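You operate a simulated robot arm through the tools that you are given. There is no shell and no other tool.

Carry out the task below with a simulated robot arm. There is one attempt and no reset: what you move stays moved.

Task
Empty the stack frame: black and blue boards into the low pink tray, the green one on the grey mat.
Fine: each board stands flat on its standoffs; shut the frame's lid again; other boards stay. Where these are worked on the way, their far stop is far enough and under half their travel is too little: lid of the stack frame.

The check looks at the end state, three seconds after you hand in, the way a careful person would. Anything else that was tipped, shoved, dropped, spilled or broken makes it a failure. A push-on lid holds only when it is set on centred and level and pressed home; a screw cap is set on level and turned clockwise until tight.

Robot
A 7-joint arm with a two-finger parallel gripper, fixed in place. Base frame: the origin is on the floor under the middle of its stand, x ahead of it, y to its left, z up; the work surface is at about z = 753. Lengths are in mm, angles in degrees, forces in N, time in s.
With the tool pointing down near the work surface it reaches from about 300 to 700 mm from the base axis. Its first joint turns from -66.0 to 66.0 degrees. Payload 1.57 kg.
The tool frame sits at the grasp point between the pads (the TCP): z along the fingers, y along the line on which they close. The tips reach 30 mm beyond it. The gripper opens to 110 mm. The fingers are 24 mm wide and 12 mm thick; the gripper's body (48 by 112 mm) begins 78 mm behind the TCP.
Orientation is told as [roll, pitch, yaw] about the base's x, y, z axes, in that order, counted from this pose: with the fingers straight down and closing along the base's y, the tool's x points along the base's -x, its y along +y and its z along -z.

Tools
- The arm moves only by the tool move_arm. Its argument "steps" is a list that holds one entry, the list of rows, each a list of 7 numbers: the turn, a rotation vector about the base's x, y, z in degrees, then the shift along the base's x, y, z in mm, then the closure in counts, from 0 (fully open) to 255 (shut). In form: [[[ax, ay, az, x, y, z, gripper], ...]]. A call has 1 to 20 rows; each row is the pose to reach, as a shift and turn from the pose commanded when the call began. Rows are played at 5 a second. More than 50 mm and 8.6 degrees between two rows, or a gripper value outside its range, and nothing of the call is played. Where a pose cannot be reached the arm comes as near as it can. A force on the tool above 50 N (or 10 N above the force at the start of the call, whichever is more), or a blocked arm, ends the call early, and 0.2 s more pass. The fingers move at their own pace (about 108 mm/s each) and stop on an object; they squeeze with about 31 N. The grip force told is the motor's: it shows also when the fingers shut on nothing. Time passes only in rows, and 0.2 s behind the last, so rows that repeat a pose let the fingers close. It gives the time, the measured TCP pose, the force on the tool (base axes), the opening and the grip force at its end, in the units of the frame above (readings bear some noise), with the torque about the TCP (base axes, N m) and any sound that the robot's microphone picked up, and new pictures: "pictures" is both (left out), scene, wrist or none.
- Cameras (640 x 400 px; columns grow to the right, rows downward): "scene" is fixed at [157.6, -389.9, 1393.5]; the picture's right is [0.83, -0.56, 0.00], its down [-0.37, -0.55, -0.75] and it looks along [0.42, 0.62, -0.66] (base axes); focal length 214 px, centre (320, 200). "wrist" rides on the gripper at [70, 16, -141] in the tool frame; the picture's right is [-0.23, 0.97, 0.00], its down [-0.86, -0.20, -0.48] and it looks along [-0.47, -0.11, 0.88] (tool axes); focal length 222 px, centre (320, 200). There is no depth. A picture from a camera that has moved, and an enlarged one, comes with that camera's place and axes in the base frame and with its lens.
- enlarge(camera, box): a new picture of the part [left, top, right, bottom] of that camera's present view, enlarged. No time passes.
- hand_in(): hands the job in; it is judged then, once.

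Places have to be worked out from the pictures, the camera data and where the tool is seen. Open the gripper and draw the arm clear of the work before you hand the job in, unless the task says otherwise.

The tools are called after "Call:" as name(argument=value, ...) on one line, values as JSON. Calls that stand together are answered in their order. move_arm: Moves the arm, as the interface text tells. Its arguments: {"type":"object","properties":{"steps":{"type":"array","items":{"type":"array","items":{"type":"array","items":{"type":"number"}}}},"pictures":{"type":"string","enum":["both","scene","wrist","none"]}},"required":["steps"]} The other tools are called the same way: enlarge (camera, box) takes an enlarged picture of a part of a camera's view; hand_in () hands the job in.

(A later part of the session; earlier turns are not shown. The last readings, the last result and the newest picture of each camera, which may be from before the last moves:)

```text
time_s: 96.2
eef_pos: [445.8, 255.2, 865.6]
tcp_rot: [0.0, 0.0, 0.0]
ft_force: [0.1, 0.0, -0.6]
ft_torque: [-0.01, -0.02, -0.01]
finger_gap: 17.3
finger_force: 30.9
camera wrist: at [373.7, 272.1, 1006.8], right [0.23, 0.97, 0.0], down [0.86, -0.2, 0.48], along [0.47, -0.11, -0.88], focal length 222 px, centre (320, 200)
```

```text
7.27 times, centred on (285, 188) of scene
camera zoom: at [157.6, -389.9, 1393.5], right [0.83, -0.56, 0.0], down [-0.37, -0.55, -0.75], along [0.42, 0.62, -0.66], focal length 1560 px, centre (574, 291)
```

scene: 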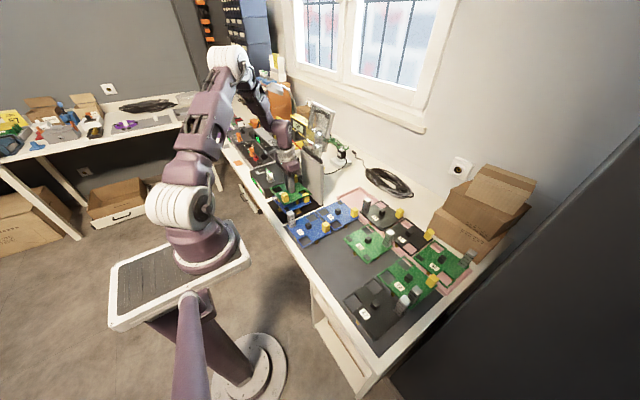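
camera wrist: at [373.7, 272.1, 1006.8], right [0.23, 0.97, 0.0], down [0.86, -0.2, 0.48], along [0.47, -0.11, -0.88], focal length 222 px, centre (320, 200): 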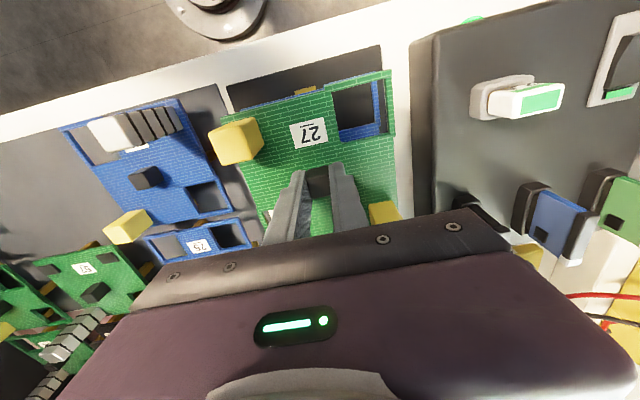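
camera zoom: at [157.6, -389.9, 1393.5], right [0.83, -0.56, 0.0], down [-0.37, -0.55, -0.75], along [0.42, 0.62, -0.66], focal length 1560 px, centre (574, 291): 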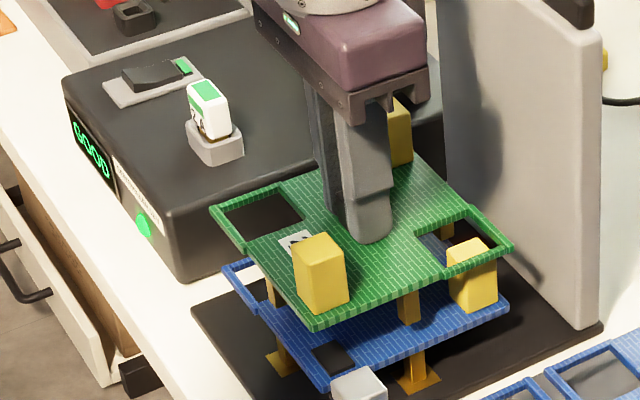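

The green board rises level. I keep lifting to travel height.

Call:
move_arm(steps=[[[0, 0, 0, 0, 0, 2, 255], [0, 0, 0, 0, 0, 5, 255], [0, 0, 0, 0, 0, 8, 255], [0, 0, 0, 0, 0, 11, 255], [0, 0, 0, 0, 0, 14, 255], [0, 0, 0, 0, 0, 18, 255], [0, 0, 0, 0, 0, 22, 255], [0, 0, 0, 0, 0, 27, 255], [0, 0, 0, 0, 0, 32, 255], [0, 0, 0, 0, 0, 38, 255], [0, 0, 0, 0, 0, 45, 255], [0, 0, 0, 0, 0, 53, 255], [0, 0, 0, 0, 0, 62, 255], [0, 0, 0, 0, 0, 72, 255], [0, 0, 0, 0, 0, 82, 255], [0, 0, 0, 0, 0, 91, 255], [0, 0, 0, 0, 0, 97, 255], [0, 0, 0, 0, 0, 97, 255]]], pictures="scene")

Call:
enlarge(camera="scene", box=[250, 140, 330, 215])

```text
time_s: 100.0
eef_pos: [443.7, 255.5, 963.6]
tcp_rot: [0.1, -0.1, 0.0]
ft_force: [-0.1, 0.5, -1.0]
ft_torque: [-0.01, 0.03, 0.02]
finger_gap: 17.3
finger_force: 30.9
```

scene: 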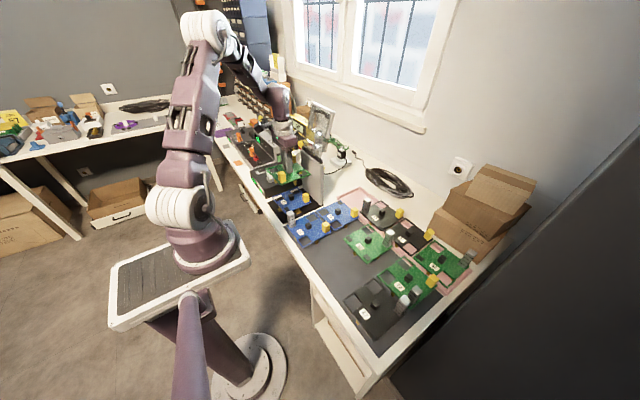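

```text
5.33 times, centred on (290, 178) of scene
camera zoom: at [157.6, -389.9, 1393.5], right [0.83, -0.56, 0.0], down [-0.37, -0.55, -0.75], along [0.42, 0.62, -0.66], focal length 1144 px, centre (480, 320)
```

zoom: 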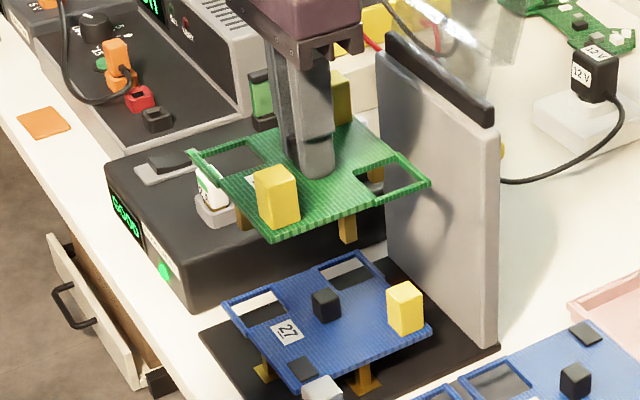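

Green is clear, and the blue board remains on the base. I carry the green board along −y to above the mat's free front area at (430, −102).

Call:
move_arm(steps=[[[0, 0, 0, 0, -5, 0, 255], [0, 0, 0, -1, -14, 0, 255], [0, 0, 0, -2, -28, 0, 255], [0, 0, 0, -3, -46, 0, 255], [0, 0, 0, -4, -66, 0, 255], [0, 0, 0, -5, -88, 0, 255], [0, 0, 0, -6, -110, 0, 255], [0, 0, 0, -7, -132, 0, 255], [0, 0, 0, -8, -154, 0, 255], [0, 0, 0, -9, -176, 0, 255], [0, 0, 0, -10, -198, 0, 255], [0, 0, 0, -11, -220, 0, 255], [0, 0, 0, -12, -242, 0, 255], [0, 0, 0, -13, -264, 0, 255], [0, 0, 0, -14, -286, 0, 255], [0, 0, 0, -14.5, -308, 0, 255], [0, 0, 0, -15, -328, 0, 255], [0, 0, 0, -15, -344, 0, 255], [0, 0, 0, -15, -354, 0, 255], [0, 0, 0, -15, -358, 0, 255]]], pictures="scene")

Call:
move_arm(steps=[[[0, 0, 0, 0, 0, -6, 255], [0, 0, 0, 0, 0, -16, 255], [0, 0, 0, 0, 0, -30, 255], [0, 0, 0, 0, 0, -45, 255], [0, 0, 0, 0, 0, -60, 255], [0, 0, 0, 0, 0, -75, 255], [0, 0, 0, 0, 0, -90, 255], [0, 0, 0, 0, 0, -104, 255], [0, 0, 0, 0, 0, -116, 255], [0, 0, 0, 0, 0, -126, 255], [0, 0, 0, 0, 0, -132, 255], [0, 0, 0, 0, 0, -135, 255], [0, 0, 0, 0, 0, -135, 255]]])

Call:
enlarge(camera="scene", box=[305, 220, 405, 300])

Call:
enlarge(camera="wrist", box=[140, 60, 460, 240])

```text
time_s: 104.2
eef_pos: [429.4, -103.2, 963.2]
tcp_rot: [0.0, 0.0, 0.1]
ft_force: [1.0, 0.6, -0.5]
ft_torque: [-0.01, -0.04, -0.02]
finger_gap: 17.3
finger_force: 32.0
```

scene: 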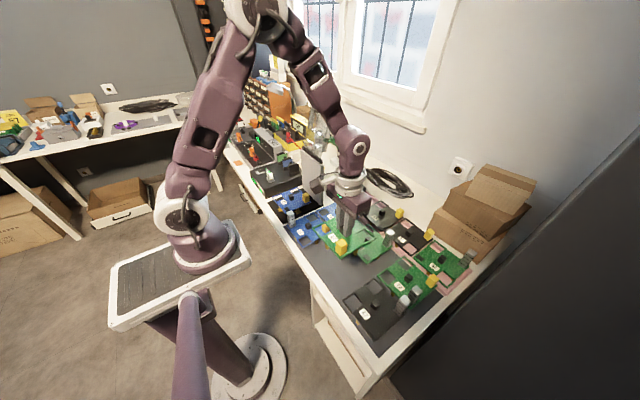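

```text
time_s: 107.0
eef_pos: [429.3, -102.0, 827.9]
tcp_rot: [0.0, 0.0, 0.0]
ft_force: [-0.5, -0.7, -1.4]
ft_torque: [-0.04, 0.01, 0.01]
finger_gap: 17.2
finger_force: 30.9
camera wrist: at [358.4, -86.2, 969.0], right [0.23, 0.97, 0.0], down [0.86, -0.2, 0.48], along [0.47, -0.11, -0.88], focal length 222 px, centre (320, 200)
```

scene: 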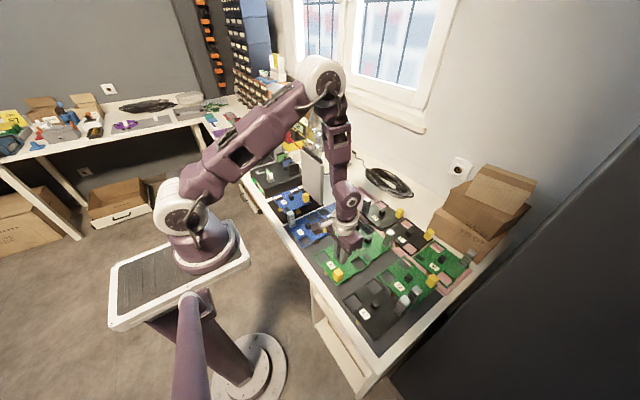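
wrist: 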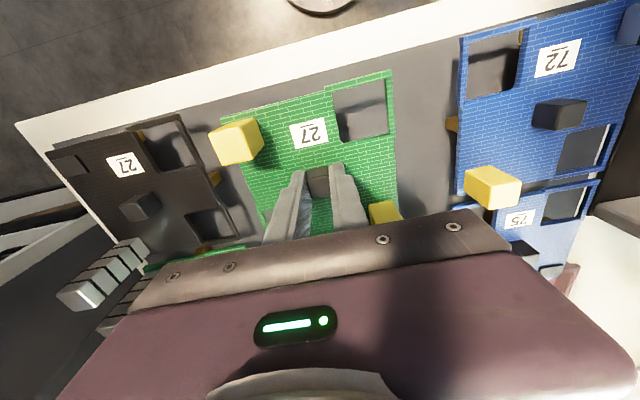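

```text
5.00 times, centred on (355, 260) of scene
camera zoom: at [157.7, -389.9, 1393.5], right [0.83, -0.56, 0.0], down [-0.37, -0.55, -0.75], along [0.42, 0.62, -0.66], focal length 1072 px, centre (145, -100)
```

zoom: 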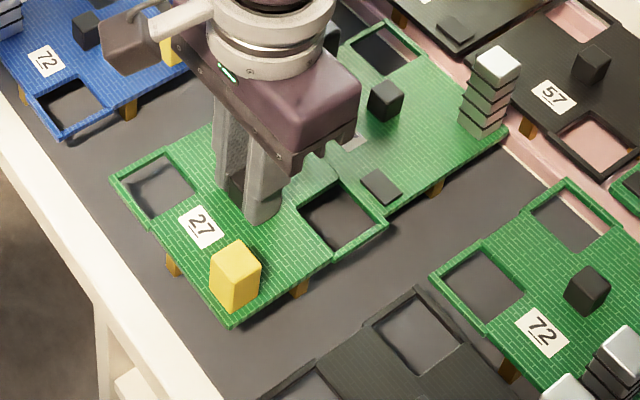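

```text
2.00 times, centred on (300, 150) of wrist
camera zoom: at [358.4, -86.2, 969.0], right [0.23, 0.97, 0.0], down [0.86, -0.2, 0.48], along [0.47, -0.11, -0.88], focal length 444 px, centre (360, 300)
```

zoom: 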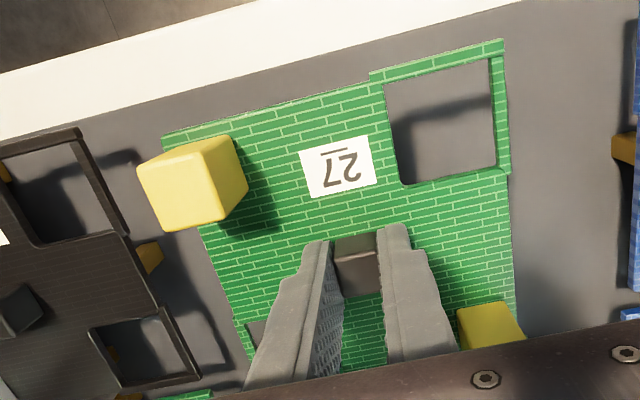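

Position looks right, with room to all neighbours. I lower in steps to contact.

Call:
move_arm(steps=[[[0, 0, 0, 0, 0, -2, 255], [0, 0, 0, 0, 0, -4, 255], [0, 0, 0, 0, 0, -6, 255], [0, 0, 0, 0, 0, -8, 255], [0, 0, 0, 0, 0, -8, 255]]], pictures="none")

Call:
move_arm(steps=[[[0, 0, 0, 0, 0, -1, 255], [0, 0, 0, 0, 0, -1.5, 255], [0, 0, 0, 0, 0, -1.5, 255]]], pictures="none")

```text
time_s: 108.2
eef_pos: [430.3, -103.4, 821.1]
tcp_rot: [0.0, 0.1, 0.0]
ft_force: [-0.8, 0.0, -0.1]
ft_torque: [0.0, 0.03, -0.03]
finger_gap: 17.2
finger_force: 30.6
```

```text
time_s: 109.0
eef_pos: [430.3, -102.0, 819.3]
tcp_rot: [-0.1, 0.1, 0.0]
ft_force: [0.9, -0.7, -1.6]
ft_torque: [-0.03, -0.02, 0.04]
finger_gap: 17.3
finger_force: 30.7
```

Call:
move_arm(steps=[[[0, 0, 0, 0, 0, -1, 255], [0, 0, 0, 0, 0, -1, 255]]], pictures="none")

Call:
move_arm(steps=[[[0, 0, 0, 0, 0, -1, 255], [0, 0, 0, 0, 0, -1, 255]]], pictures="none")

```text
time_s: 109.6
eef_pos: [430.3, -102.5, 818.0]
tcp_rot: [0.1, 0.0, -0.1]
ft_force: [0.4, -0.4, -0.3]
ft_torque: [0.0, -0.01, -0.01]
finger_gap: 17.3
finger_force: 31.0
```

```text
time_s: 110.2
eef_pos: [430.3, -103.1, 816.5]
tcp_rot: [0.0, 0.0, 0.0]
ft_force: [0.9, -0.3, -0.3]
ft_torque: [0.0, -0.01, -0.01]
finger_gap: 17.2
finger_force: 31.2
```

Still free; I continue in half-millimetre steps.

Call:
move_arm(steps=[[[0, 0, 0, 0, 0, -0.7, 255], [0, 0, 0, 0, 0, -0.7, 255]]], pictures="none")

Call:
move_arm(steps=[[[0, 0, 0, 0, 0, -0.7, 255], [0, 0, 0, 0, 0, -0.7, 255]]], pictures="none")

```text
time_s: 110.8
eef_pos: [430.3, -102.8, 816.3]
tcp_rot: [-0.1, 0.0, 0.0]
ft_force: [0.5, 0.6, -1.3]
ft_torque: [0.0, 0.03, -0.04]
finger_gap: 17.1
finger_force: 31.7
```

```text
time_s: 111.4
eef_pos: [429.4, -101.9, 815.7]
tcp_rot: [0.0, 0.0, 0.1]
ft_force: [-4.4, 1.4, 27.2]
ft_torque: [0.05, 0.33, -0.03]
finger_gap: 17.3
finger_force: 30.8
```

The green board stands on the mat. I relieve, open and rise.

Call:
move_arm(steps=[[[0, 0, 0, 0, 0, 0.7, 255], [0, 0, 0, 0, 0, 0.7, 255], [0, 0, 0, 0, 0, 0.7, 220], [0, 0, 0, 0, 0, 0.7, 180], [0, 0, 0, 0, 0, 0.7, 150], [0, 0, 0, 0, 0, 1.5, 140], [0, 0, 0, 0, 0, 15, 140], [0, 0, 0, 0, 0, 40, 140], [0, 0, 0, 0, 0, 70, 140], [0, 0, 0, 0, 0, 110, 140], [0, 0, 0, 0, 0, 150, 140], [0, 0, 0, 0, 0, 150, 140]]])

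Call:
enlarge(camera="scene", box=[305, 210, 425, 300])

Call:
enlarge(camera="wrist", box=[100, 60, 460, 240])

```text
time_s: 114.0
eef_pos: [428.2, -104.0, 966.0]
tcp_rot: [0.1, 0.1, 0.0]
ft_force: [0.1, 0.2, 0.5]
ft_torque: [-0.02, -0.04, 0.02]
finger_gap: 49.5
finger_force: 0.1
camera wrist: at [357.8, -86.5, 1106.8], right [0.23, 0.97, 0.0], down [0.85, -0.2, 0.48], along [0.47, -0.11, -0.88], focal length 222 px, centre (320, 200)
```

scene: 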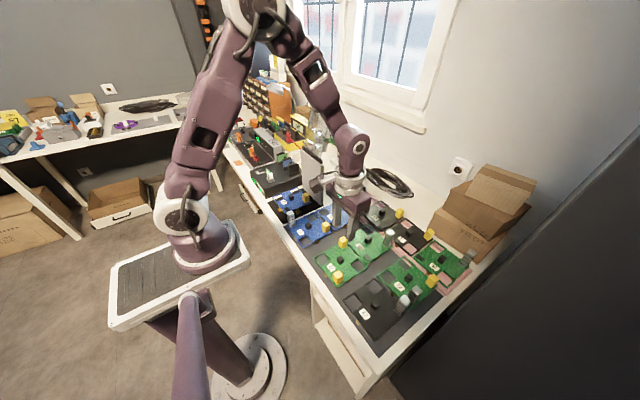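
wrist: 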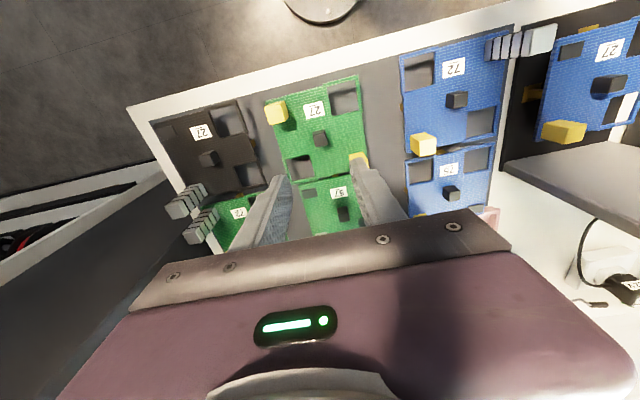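

```text
4.44 times, centred on (365, 255) of scene
camera zoom: at [157.6, -389.9, 1393.5], right [0.83, -0.56, 0.0], down [-0.37, -0.55, -0.75], along [0.42, 0.62, -0.66], focal length 953 px, centre (120, -44)
```

zoom: 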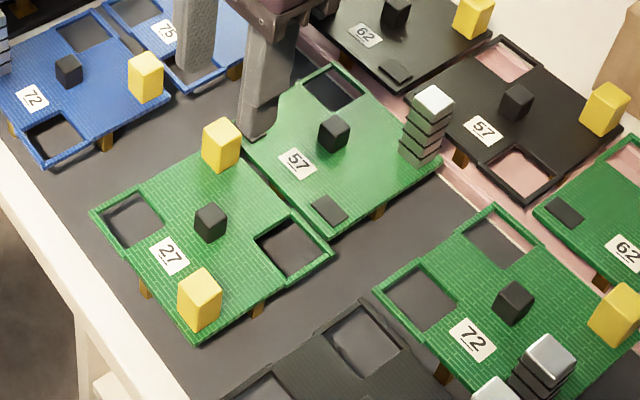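

```text
1.78 times, centred on (280, 150) of wrist
camera zoom: at [357.8, -86.5, 1106.8], right [0.23, 0.97, 0.0], down [0.85, -0.2, 0.48], along [0.47, -0.11, -0.88], focal length 395 px, centre (391, 289)
```

zoom: 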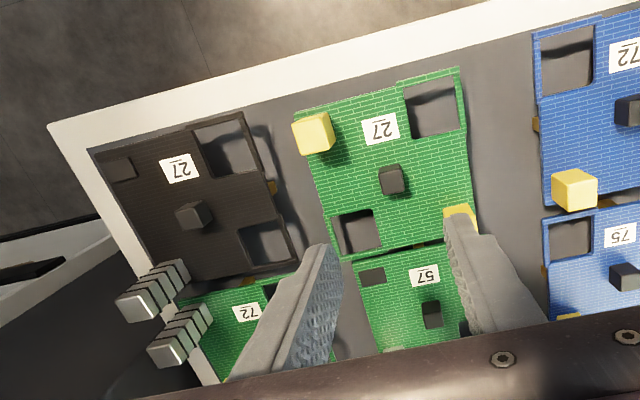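

Green stands flat on the mat, free of its neighbours. I go back to the stack for the blue board, this time tilting the tool 18° outward so it can be set in the tray directly.

Call:
move_arm(steps=[[[0, 0, 0, 1, 40, 0, 140], [0, 0, 0, 2, 85, 0, 140], [0, 0, 0, 3, 130, 0, 140], [0, 0, 0, 4, 175, 0, 140], [0, 0, 0, 5, 220, 0, 140], [0, 0, 0, 6, 265, 0, 140], [0, 0, 0, 7, 305, 0, 140], [0, -6, 0, 8, 335, 0, 140], [0, -12, 0, 8, 352, 0, 140], [0, -18, 0, 8, 356, 0, 140], [0, -18, 0, 8, 356, -30, 140], [0, -18, 0, 8, 356, -65, 140], [0, -18, 0, 8, 356, -95, 140], [0, -18, 0, 8, 356, -95, 140]]])

Call:
enlarge(camera="wrist", box=[200, 60, 440, 225])

Call:
enlarge(camera="scene", box=[250, 160, 320, 215])

```text
time_s: 117.0
eef_pos: [435.3, 241.3, 875.0]
tcp_rot: [-4.2, -15.3, 0.4]
ft_force: [-0.2, -1.1, -0.9]
ft_torque: [0.0, 0.02, -0.01]
finger_gap: 49.5
finger_force: 0.0
out of reach, approached as far as the arm can: row 13, 14
camera wrist: at [329.4, 267.8, 992.3], right [0.23, 0.97, -0.01], down [0.7, -0.16, 0.7], along [0.68, -0.17, -0.71], focal length 222 px, centre (320, 200)
```

scene: 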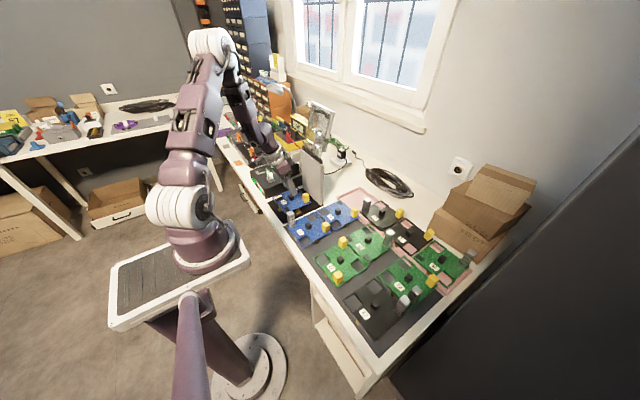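
wrist: 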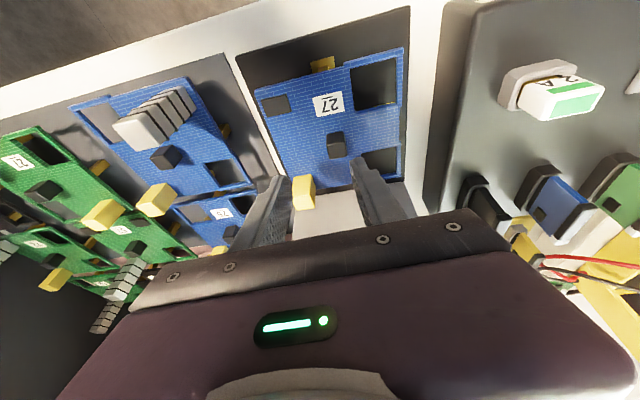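

```text
2.42 times, centred on (320, 142) of wrist
camera zoom: at [329.4, 267.8, 992.3], right [0.23, 0.97, -0.01], down [0.7, -0.16, 0.7], along [0.68, -0.17, -0.71], focal length 538 px, centre (320, 339)
```

zoom: 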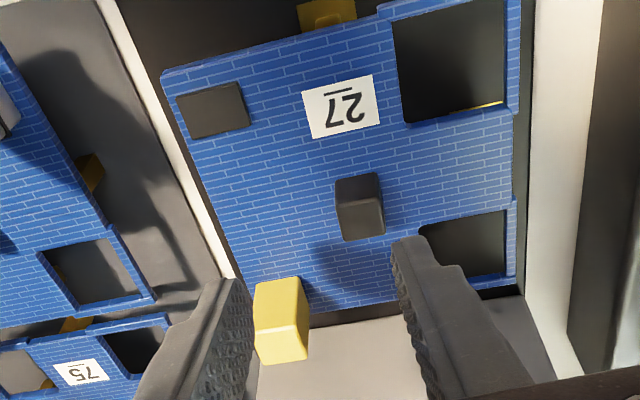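

```text
7.27 times, centred on (285, 188) of scene
camera zoom: at [157.6, -389.9, 1393.5], right [0.83, -0.56, 0.0], down [-0.37, -0.55, -0.75], along [0.42, 0.62, -0.66], focal length 1560 px, centre (574, 291)
```

zoom: 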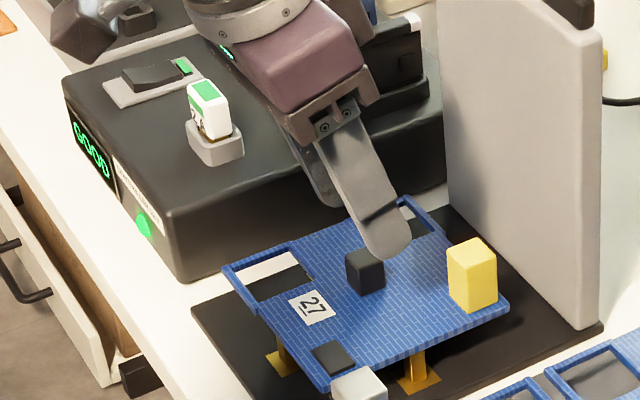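

With 18° tilt the arm cannot get lower here. I ease the tilt to about 10°, which should still give enough reach over the tray, re-centre over the blue cube and test again a bit higher.

Call:
move_arm(steps=[[[1, 1.5, 0, 1, 4, 10, 140], [2.5, 3, -0.2, 3, 8, 15, 140], [4.2, 5.3, -0.4, 4.7, 11.7, 15, 140], [4.2, 5.3, -0.4, 4.7, 11.7, 15, 140]]], pictures="none")

```text
time_s: 118.0
eef_pos: [443.2, 265.3, 884.6]
tcp_rot: [4.4, -12.6, -1.7]
ft_force: [-0.6, 0.5, -0.4]
ft_torque: [0.01, -0.02, -0.02]
finger_gap: 49.7
finger_force: 0.2
out of reach, approached as far as the arm can: row 1
```

That pose is reachable. I straighten the small roll and yaw, aiming at tilt 10°, and re-centre.

Call:
move_arm(steps=[[[-2, 1.3, 0.3, -0.6, -6, 0, 140], [-4.3, 2.6, 0.7, -1.3, -11.7, 0, 140], [-4.3, 2.6, 0.7, -1.3, -11.7, 0, 140]]], pictures="none")

```text
time_s: 118.8
eef_pos: [441.1, 254.0, 884.5]
tcp_rot: [-0.1, -10.1, 0.0]
ft_force: [0.3, -0.3, 0.2]
ft_torque: [0.01, -0.01, 0.01]
finger_gap: 49.7
finger_force: 0.1
```

The tool is at tilt 10° exactly. I test the descent stepwise.

Call:
move_arm(steps=[[[0, 0, 0, 0, 0, -10, 140], [0, 0, 0, 0, 0, -20, 140], [0, 0, 0, 0, 0, -30, 140], [0, 0, 0, 0, 0, -30, 140]]])

Call:
enlarge(camera="wrist", box=[200, 60, 440, 225])

Call:
enlarge(camera="scene", box=[250, 160, 320, 215])

```text
time_s: 119.8
eef_pos: [441.5, 253.4, 855.2]
tcp_rot: [0.0, -10.1, -0.1]
ft_force: [0.3, 0.0, -0.2]
ft_torque: [0.02, -0.02, 0.03]
finger_gap: 49.5
finger_force: 0.0
camera wrist: at [346.7, 270.6, 982.2], right [0.22, 0.97, 0.04], down [0.76, -0.2, 0.62], along [0.61, -0.11, -0.78], focal length 222 px, centre (320, 200)
```

scene: 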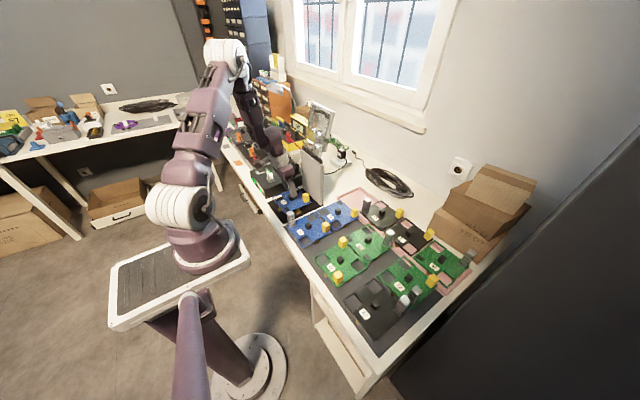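
wrist: 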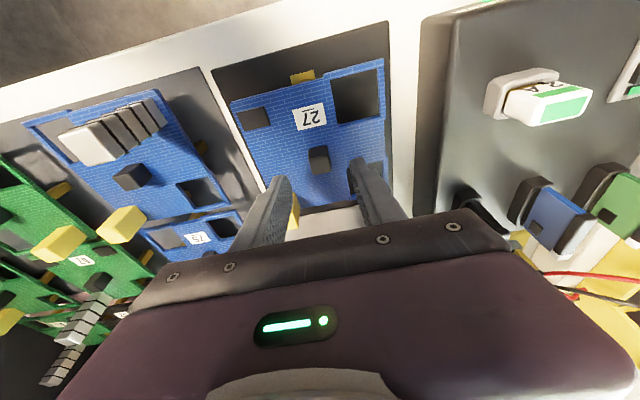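

```text
2.42 times, centred on (320, 142) of wrist
camera zoom: at [346.7, 270.6, 982.2], right [0.22, 0.97, 0.04], down [0.76, -0.2, 0.62], along [0.61, -0.11, -0.78], focal length 538 px, centre (320, 339)
```

zoom: 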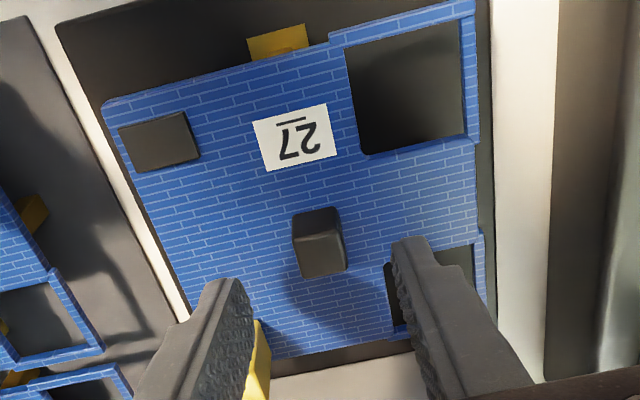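

```text
7.27 times, centred on (285, 188) of scene
camera zoom: at [157.6, -389.9, 1393.5], right [0.83, -0.56, 0.0], down [-0.37, -0.55, -0.75], along [0.42, 0.62, -0.66], focal length 1560 px, centre (574, 291)
```

zoom: 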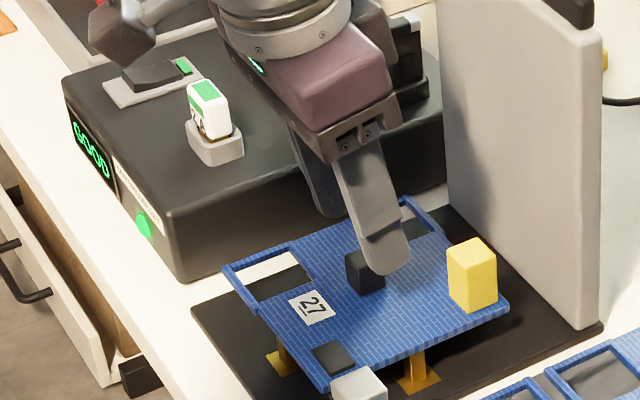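

Reachable at 10° tilt. The cube is at about (446, 254.5); I shift the tool slightly to −x so the cube sits a little forward on the pads, and step down to feel the board.

Call:
move_arm(steps=[[[0, 0, 0, -1.5, 0.5, -8, 140], [0, 0, 0, -3, 0.7, -16, 140], [0, 0, 0, -3, 0.7, -22, 140], [0, 0, 0, -3, 0.7, -24, 140], [0, 0, 0, -3, 0.7, -24, 140]]], pictures="none")

Call:
move_arm(steps=[[[0, 0, 0, 0, 0, -1.5, 140], [0, 0, 0, 0, 0, -3, 140], [0, 0, 0, 0, 0, -3, 140]]])

Call:
enlarge(camera="scene", box=[250, 160, 320, 215])

Call:
enlarge(camera="wrist", box=[200, 60, 440, 225])

```text
time_s: 121.0
eef_pos: [438.0, 254.6, 831.5]
tcp_rot: [-0.1, -10.0, 0.0]
ft_force: [0.3, 0.5, -0.4]
ft_torque: [0.01, 0.03, 0.0]
finger_gap: 49.4
finger_force: 0.1
```

```text
time_s: 121.8
eef_pos: [437.9, 255.1, 828.2]
tcp_rot: [-0.2, -10.0, 0.0]
ft_force: [0.1, -0.9, -0.4]
ft_torque: [0.02, -0.01, 0.0]
finger_gap: 49.6
finger_force: 0.1
camera wrist: at [343.0, 270.9, 955.1], right [0.22, 0.97, 0.04], down [0.76, -0.2, 0.62], along [0.61, -0.11, -0.78], focal length 222 px, centre (320, 200)
```

scene: 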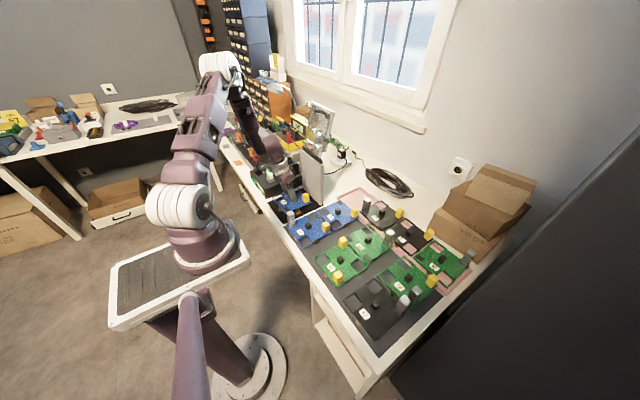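
wrist: 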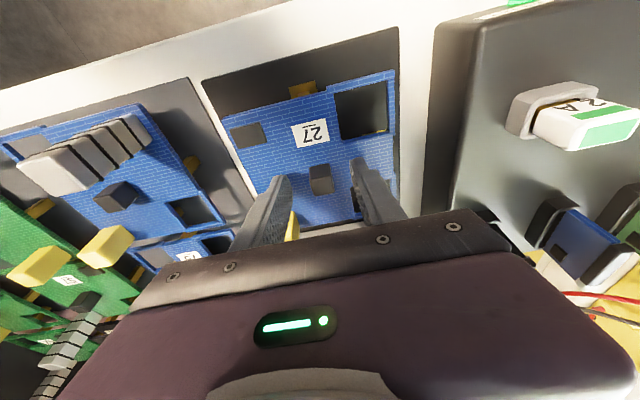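

```text
7.27 times, centred on (285, 188) of scene
camera zoom: at [157.6, -389.9, 1393.5], right [0.83, -0.56, 0.0], down [-0.37, -0.55, -0.75], along [0.42, 0.62, -0.66], focal length 1560 px, centre (574, 291)
```

zoom: 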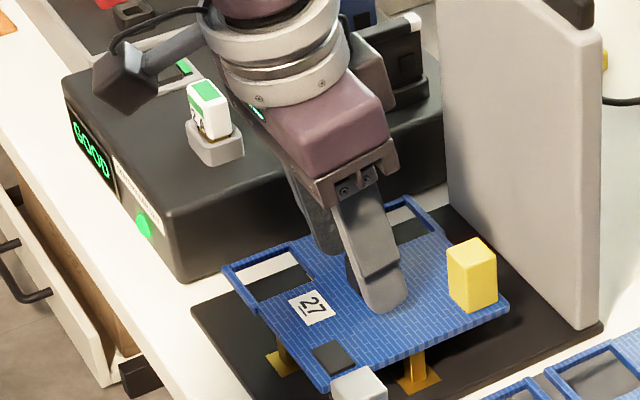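

```text
2.42 times, centred on (320, 142) of wrist
camera zoom: at [343.0, 270.9, 955.1], right [0.22, 0.97, 0.04], down [0.76, -0.2, 0.62], along [0.61, -0.11, -0.78], focal length 538 px, centre (320, 339)
```

zoom: 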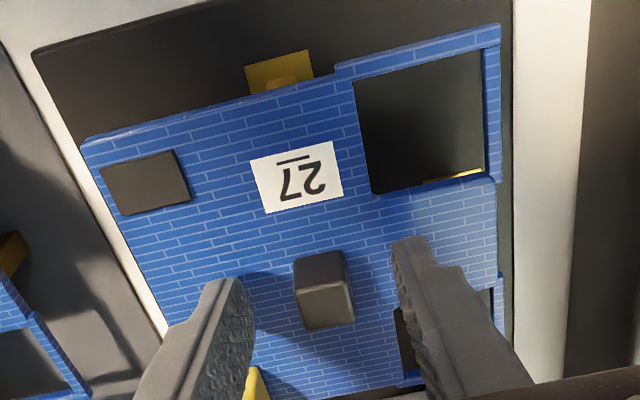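

Nearly there; I step down further a millimetre at a time.

Call:
move_arm(steps=[[[0, 0, 0, 0, 0, -1.5, 140], [0, 0, 0, 0, 0, -1.5, 140]]], pictures="none")

Call:
move_arm(steps=[[[0, 0, 0, 0, 0, -1.5, 140], [0, 0, 0, 0, 0, -1.5, 140]]], pictures="none")

Call:
move_arm(steps=[[[0, 0, 0, 0, 0, -1, 140], [0, 0, 0, 0, 0, -1, 140]]], pictures="none")

```text
time_s: 122.4
eef_pos: [438.1, 254.7, 825.9]
tcp_rot: [-0.2, -10.1, 0.1]
ft_force: [0.3, 0.0, 0.1]
ft_torque: [0.0, -0.04, 0.01]
finger_gap: 49.5
finger_force: 0.1
```

```text
time_s: 123.0
eef_pos: [438.9, 253.9, 825.7]
tcp_rot: [-0.1, -10.1, 0.0]
ft_force: [-0.8, -0.1, -0.2]
ft_torque: [0.0, 0.0, 0.0]
finger_gap: 49.7
finger_force: 0.1
```

```text
time_s: 123.6
eef_pos: [438.7, 254.4, 823.7]
tcp_rot: [0.0, -10.1, 0.1]
ft_force: [0.1, -0.8, 0.0]
ft_torque: [-0.01, -0.03, 0.01]
finger_gap: 49.8
finger_force: 0.0
```

Call:
move_arm(steps=[[[0, 0, 0, 0, 0, -1, 140], [0, 0, 0, 0, 0, -1, 140]]], pictures="none")

Call:
move_arm(steps=[[[0, 0, 0, 0, 0, -1, 140], [0, 0, 0, 0, 0, -1, 140]]])

Call:
enlarge(camera="scene", box=[255, 170, 315, 215])

Call:
enlarge(camera="wrist", box=[240, 130, 400, 240])

```text
time_s: 124.2
eef_pos: [438.6, 254.7, 823.6]
tcp_rot: [-0.1, -10.1, 0.0]
ft_force: [0.0, 0.2, -0.4]
ft_torque: [0.03, 0.01, -0.01]
finger_gap: 49.4
finger_force: 0.1
```

```text
time_s: 124.8
eef_pos: [438.2, 254.5, 822.8]
tcp_rot: [-0.1, -10.1, 0.0]
ft_force: [0.0, -0.2, 0.2]
ft_torque: [0.0, 0.04, 0.01]
finger_gap: 49.4
finger_force: 0.0
camera wrist: at [343.1, 271.3, 949.4], right [0.22, 0.97, 0.04], down [0.76, -0.2, 0.62], along [0.61, -0.11, -0.78], focal length 222 px, centre (320, 200)
```

scene: 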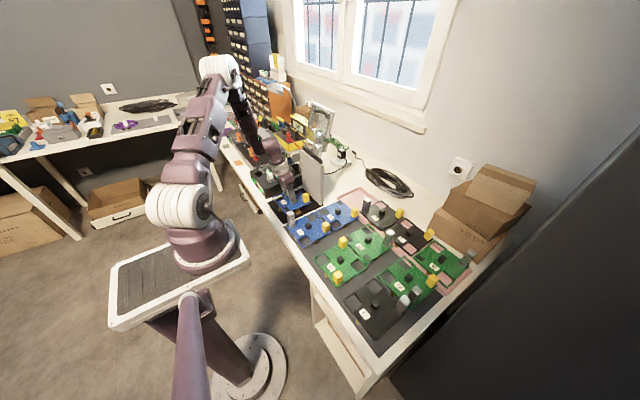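
wrist: 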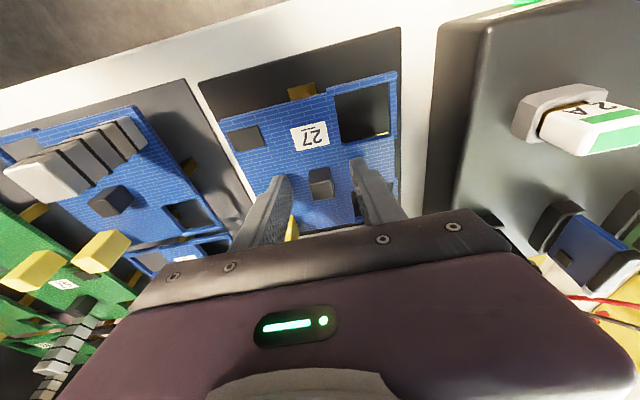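

```text
8.89 times, centred on (285, 192) of scene
camera zoom: at [157.6, -389.9, 1393.5], right [0.83, -0.56, 0.0], down [-0.37, -0.55, -0.75], along [0.42, 0.62, -0.66], focal length 1906 px, centre (631, 267)
```

zoom: 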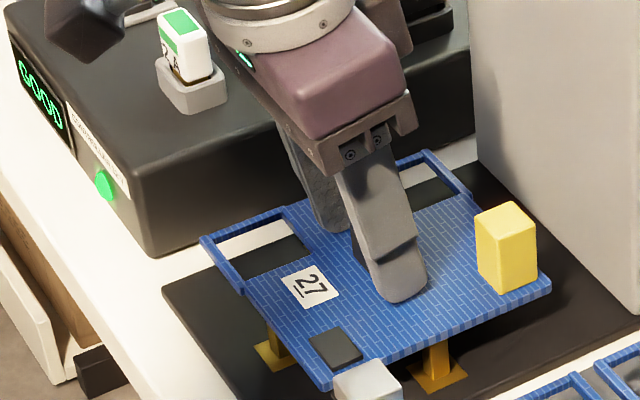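

```text
3.64 times, centred on (320, 185) of wrist
camera zoom: at [343.1, 271.3, 949.4], right [0.22, 0.97, 0.04], down [0.76, -0.2, 0.62], along [0.61, -0.11, -0.78], focal length 808 px, centre (320, 254)
```

zoom: 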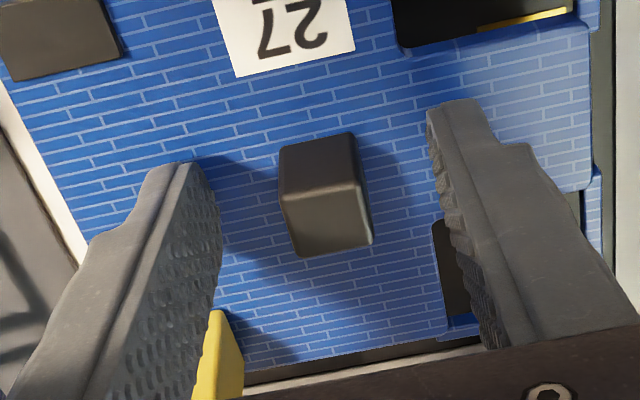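

The board top appears at z≈788, so the tips are about 2–3 mm above it with good overlap. I lower 1.2 mm more and close.

Call:
move_arm(steps=[[[0, 0, 0, 0, 0, -1.2, 140], [0, 0, 0, 0, 0, -1.2, 180], [0, 0, 0, 0, 0, -1.2, 220], [0, 0, 0, 0, 0, -1.2, 255], [0, 0, 0, 0, 0, -1.2, 255], [0, 0, 0, 0, 0, -1.2, 255]]])

Call:
enlarge(camera="wrist", box=[200, 60, 440, 225])

```text
time_s: 126.2
eef_pos: [438.7, 253.3, 821.7]
tcp_rot: [-0.1, -10.3, 0.0]
ft_force: [3.0, -4.2, 19.7]
ft_torque: [-0.25, -0.06, 0.22]
finger_gap: 17.1
finger_force: 30.7
camera wrist: at [343.6, 270.8, 948.2], right [0.22, 0.97, 0.04], down [0.76, -0.2, 0.62], along [0.61, -0.11, -0.78], focal length 222 px, centre (320, 200)
```

scene: 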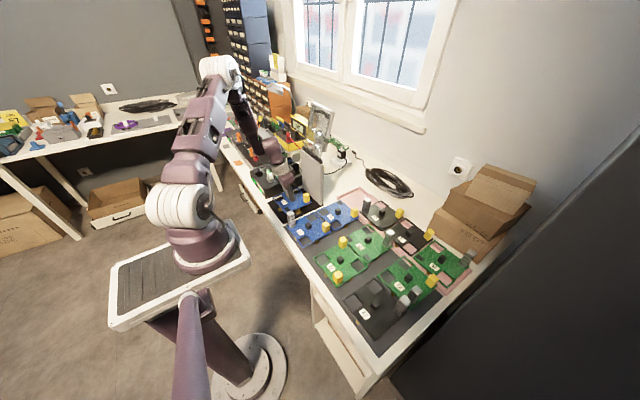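
wrist: 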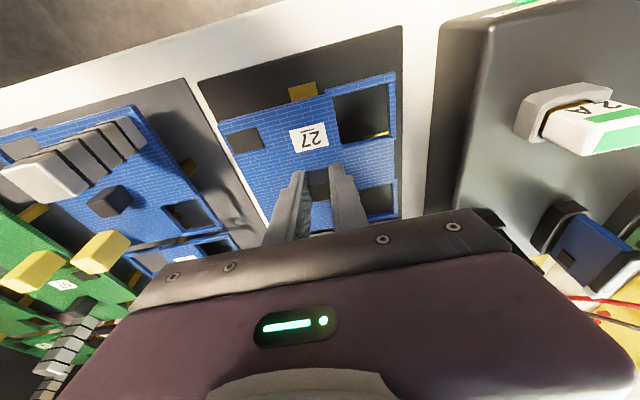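

```text
2.42 times, centred on (320, 142) of wrist
camera zoom: at [343.6, 270.8, 948.2], right [0.22, 0.97, 0.04], down [0.76, -0.2, 0.62], along [0.61, -0.11, -0.78], focal length 538 px, centre (320, 339)
```

zoom: 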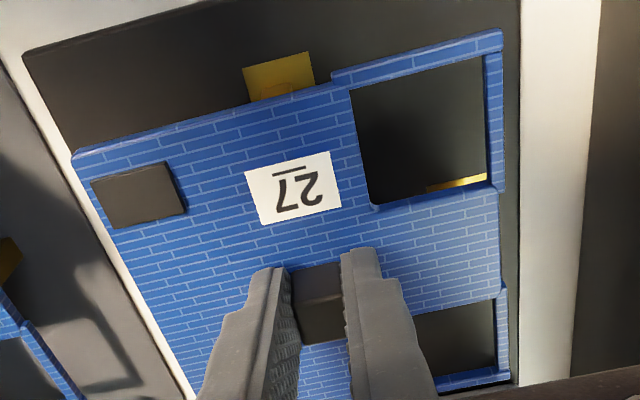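

The tips touch the board (20 N), so the depth is right. I relieve and lift the blue board slowly with a check.

Call:
move_arm(steps=[[[0, 0, 0, 0, 0, 0.7, 255], [0, 0, 0, 0, 0, 1.5, 255], [0, 0, 0, 0, 0, 2.5, 255], [0, 0, 0, 0, 0, 3.5, 255], [0, 0, 0, 0, 0, 5, 255], [0, 0, 0, 0, 0, 6.5, 255], [0, 0, 0, 0, 0, 8, 255], [0, 0, 0, 0, 0, 10, 255], [0, 0, 0, 0, 0, 12, 255], [0, 0, 0, 0, 0, 12, 255]]])

Call:
enlarge(camera="scene", box=[250, 160, 320, 215])

Call:
enlarge(camera="wrist", box=[200, 60, 440, 225])

```text
time_s: 128.4
eef_pos: [439.3, 254.1, 832.9]
tcp_rot: [0.0, -10.1, 0.2]
ft_force: [1.2, 0.3, 0.0]
ft_torque: [0.03, 0.02, 0.01]
finger_gap: 17.0
finger_force: 31.2
camera wrist: at [343.6, 271.0, 959.6], right [0.22, 0.97, 0.04], down [0.76, -0.2, 0.62], along [0.61, -0.11, -0.78], focal length 222 px, centre (320, 200)
```

scene: 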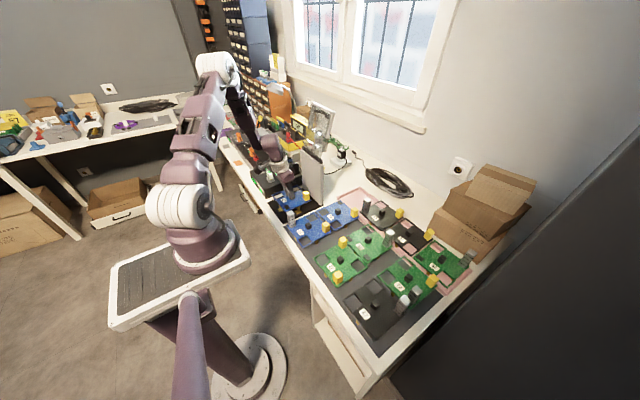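
wrist: 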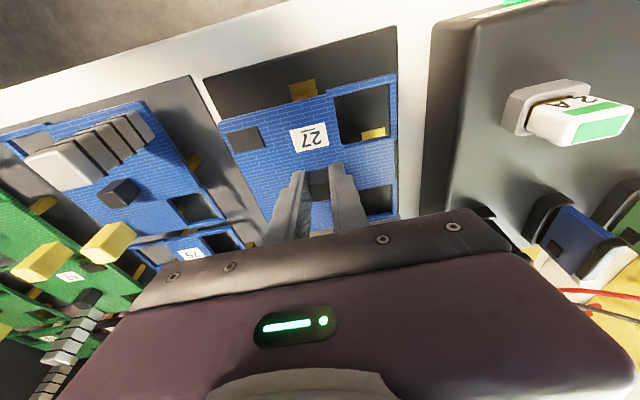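

```text
7.27 times, centred on (285, 188) of scene
camera zoom: at [157.6, -389.9, 1393.5], right [0.83, -0.56, 0.0], down [-0.37, -0.55, -0.75], along [0.42, 0.62, -0.66], focal length 1560 px, centre (574, 291)
```

zoom: 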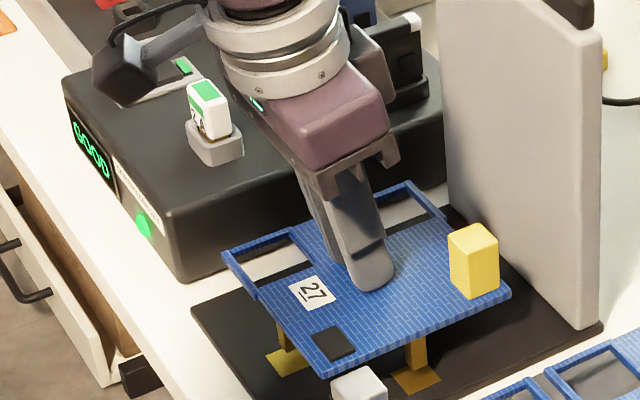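

```text
2.42 times, centred on (320, 142) of wrist
camera zoom: at [343.6, 271.0, 959.6], right [0.22, 0.97, 0.04], down [0.76, -0.2, 0.62], along [0.61, -0.11, -0.78], focal length 538 px, centre (320, 339)
```

zoom: 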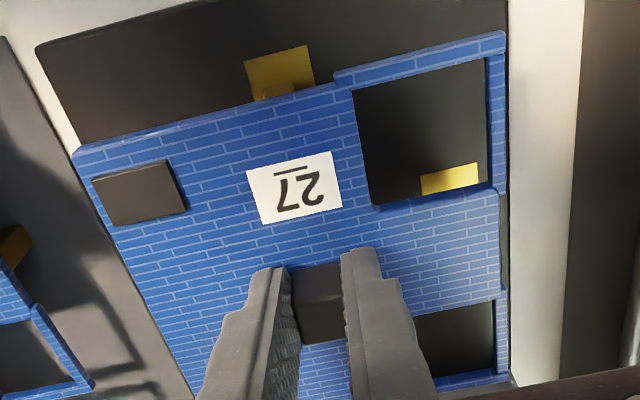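

The blue board is up about 11 mm and level; the yellow pads stay on the base. I lift on to travel height.

Call:
move_arm(steps=[[[0, 0, 0, 0, 0, 2, 255], [0, 0, 0, 0, 0, 5, 255], [0, 0, 0, 0, 0, 8, 255], [0, 0, 0, 0, 0, 12, 255], [0, 0, 0, 0, 0, 16, 255], [0, 0, 0, 0, 0, 21, 255], [0, 0, 0, 0, 0, 27, 255], [0, 0, 0, 0, 0, 34, 255], [0, 0, 0, 0, 0, 42, 255], [0, 0, 0, 0, 0, 51, 255], [0, 0, 0, 0, 0, 61, 255], [0, 0, 0, 0, 0, 72, 255], [0, 0, 0, 0, 0, 84, 255], [0, 0, 0, 0, 0, 96, 255], [0, 0, 0, 0, 0, 107, 255], [0, 0, 0, 0, 0, 115, 255], [0, 0, 0, 0, 0, 118, 255], [0, 0, 0, 0, 0, 118, 255]]])

Call:
enlarge(camera="wrist", box=[200, 60, 440, 225])

Call:
enlarge(camera="scene", box=[250, 130, 330, 215])

```text
time_s: 132.2
eef_pos: [439.3, 253.1, 950.4]
tcp_rot: [-0.1, -10.1, -0.1]
ft_force: [0.0, 0.0, -0.5]
ft_torque: [0.04, 0.06, 0.02]
finger_gap: 17.3
finger_force: 30.8
camera wrist: at [343.6, 270.2, 1076.7], right [0.22, 0.97, 0.04], down [0.76, -0.2, 0.62], along [0.61, -0.11, -0.78], focal length 222 px, centre (320, 200)
```

scene: 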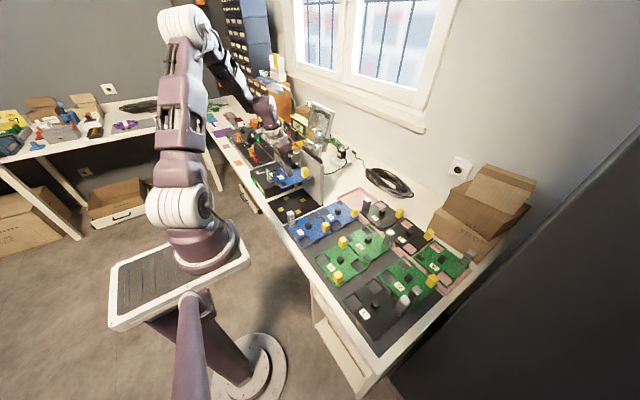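
wrist: 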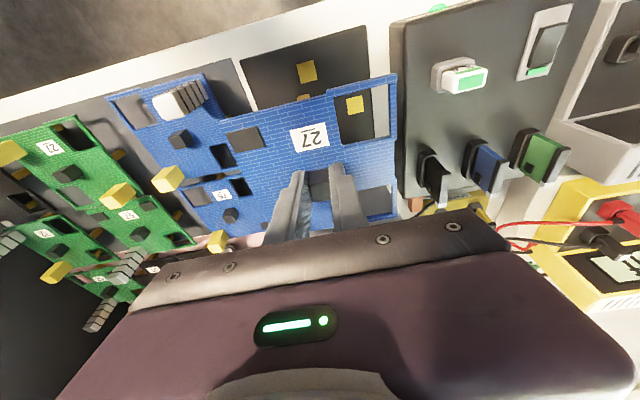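

```text
2.42 times, centred on (320, 142) of wrist
camera zoom: at [343.6, 270.2, 1076.7], right [0.22, 0.97, 0.04], down [0.76, -0.2, 0.62], along [0.61, -0.11, -0.78], focal length 538 px, centre (320, 339)
```

zoom: 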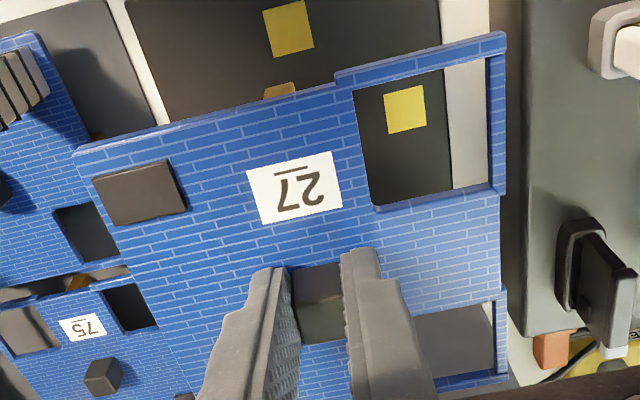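

```text
4.71 times, centred on (290, 172) of scene
camera zoom: at [157.6, -389.9, 1393.5], right [0.83, -0.56, 0.0], down [-0.37, -0.55, -0.75], along [0.42, 0.62, -0.66], focal length 1009 px, centre (461, 329)
```

zoom: 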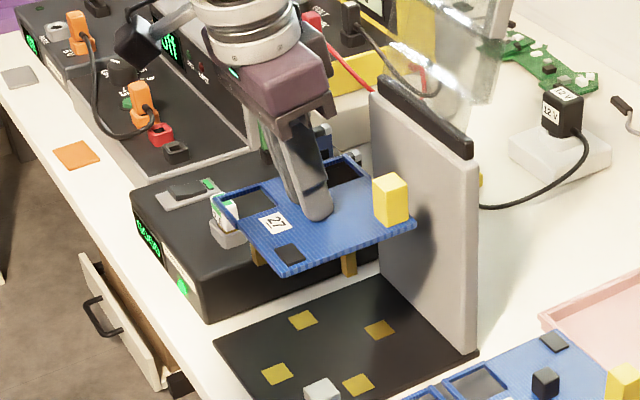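

The frame is empty now. The blue board hangs level; its centre is about 4 mm ahead of the tool and 3 mm to +y. I carry it along −y clear of the wall.

Call:
move_arm(steps=[[[0, 0, 0, 0, -4, 0, 255], [0, 0, 0, 0, -12, 1, 255], [0, 0, 0, 0, -24, 2, 255], [0, 0, 0, 0, -38, 4, 255], [0, 0, 0, 0, -54, 6, 255], [0, 0, 0, 0, -70, 8, 255], [0, 0, 0, 0, -86, 9, 255], [0, 0, 0, 0, -102, 10, 255], [0, 0, 0, 0, -118, 10, 255], [0, 0, 0, 0, -134, 10, 255], [0, 0, 0, 0, -148, 10, 255], [0, 0, 0, 0, -159, 10, 255], [0, 0, 0, 0, -166, 10, 255], [0, 0, 0, 0, -169, 10, 255], [0, 0, 0, 0, -169, 10, 255]]], pictures="scene")

Call:
move_arm(steps=[[[0, 0, 0, 4, 0, 0, 255], [0, 0, 0, 12, 0, 0, 255], [0, 0, 0, 24, 0, 0, 255], [0, 0, 0, 38, 0, 0, 255], [0, 0, 0, 54, 0, 0, 255], [0, 0, 0, 70, 0, 0, 255], [0, 0, 0, 86, 0, 0, 255], [0, 0, 0, 102, 0, 0, 255], [0, 0, 0, 118, 0, 0, 255], [0, 0, 0, 134, 0, 0, 255], [0, 0, 0, 150, 0, 0, 255], [0, 0, 0, 166, 1, 0, 255], [0, 0, 0, 182, 3, 0, 255], [0, 0, 0, 198, 6, 0, 255], [0, 0, 0, 212, 9, 0, 255], [0, 0, 0, 225, 11, 0, 255], [0, 0, 0, 237, 12.5, 0, 255], [0, 0, 0, 247, 13, 0, 255], [0, 0, 0, 253, 13, 0, 255], [0, 0, 0, 255.5, 13, 0, 255]]])

Call:
enlarge(camera="scene", box=[320, 150, 430, 240])

```text
time_s: 135.4
eef_pos: [438.2, 84.5, 960.4]
tcp_rot: [-0.1, -10.2, 0.0]
ft_force: [0.2, 0.4, 0.2]
ft_torque: [-0.01, 0.01, -0.03]
finger_gap: 16.9
finger_force: 31.0
```

scene: 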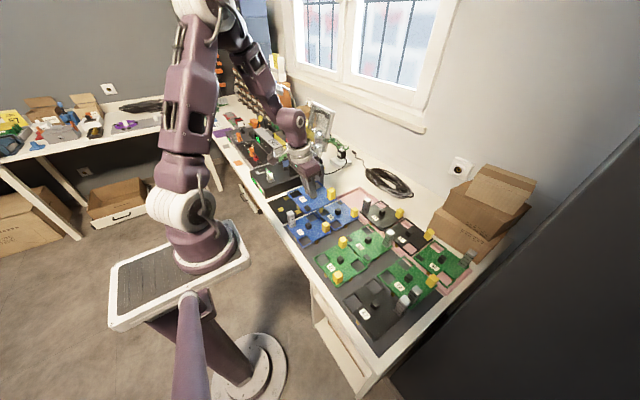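

```text
time_s: 139.6
eef_pos: [694.0, 97.4, 960.7]
tcp_rot: [-0.2, -10.1, 0.0]
ft_force: [-0.1, 0.0, -0.6]
ft_torque: [0.02, -0.04, 0.01]
finger_gap: 17.0
finger_force: 31.4
camera wrist: at [598.5, 114.2, 1088.1], right [0.22, 0.97, 0.04], down [0.76, -0.2, 0.62], along [0.61, -0.11, -0.78], focal length 222 px, centre (320, 200)
```

scene: 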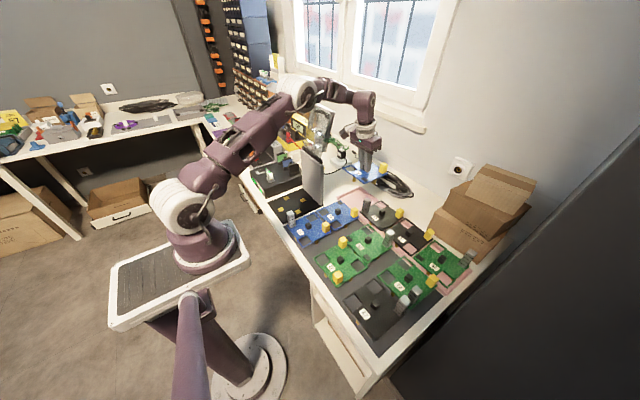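
wrist: 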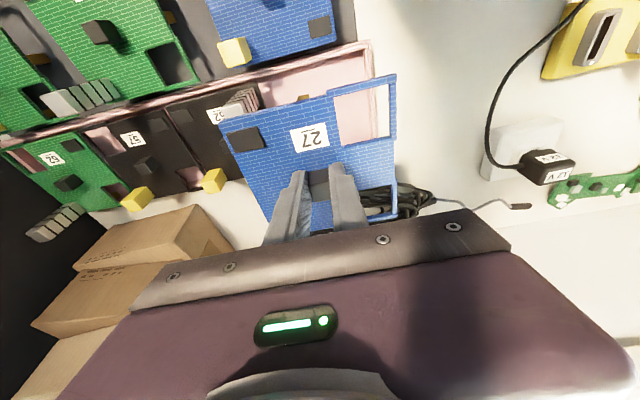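

```text
4.44 times, centred on (375, 195) of scene
camera zoom: at [157.7, -389.9, 1393.5], right [0.83, -0.56, 0.0], down [-0.37, -0.55, -0.75], along [0.42, 0.62, -0.66], focal length 953 px, centre (76, 222)
```

zoom: 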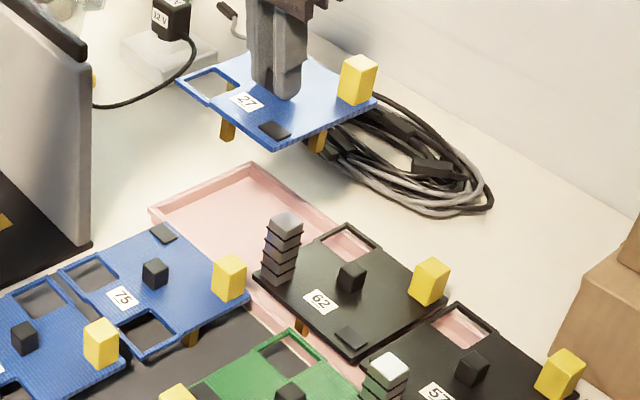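

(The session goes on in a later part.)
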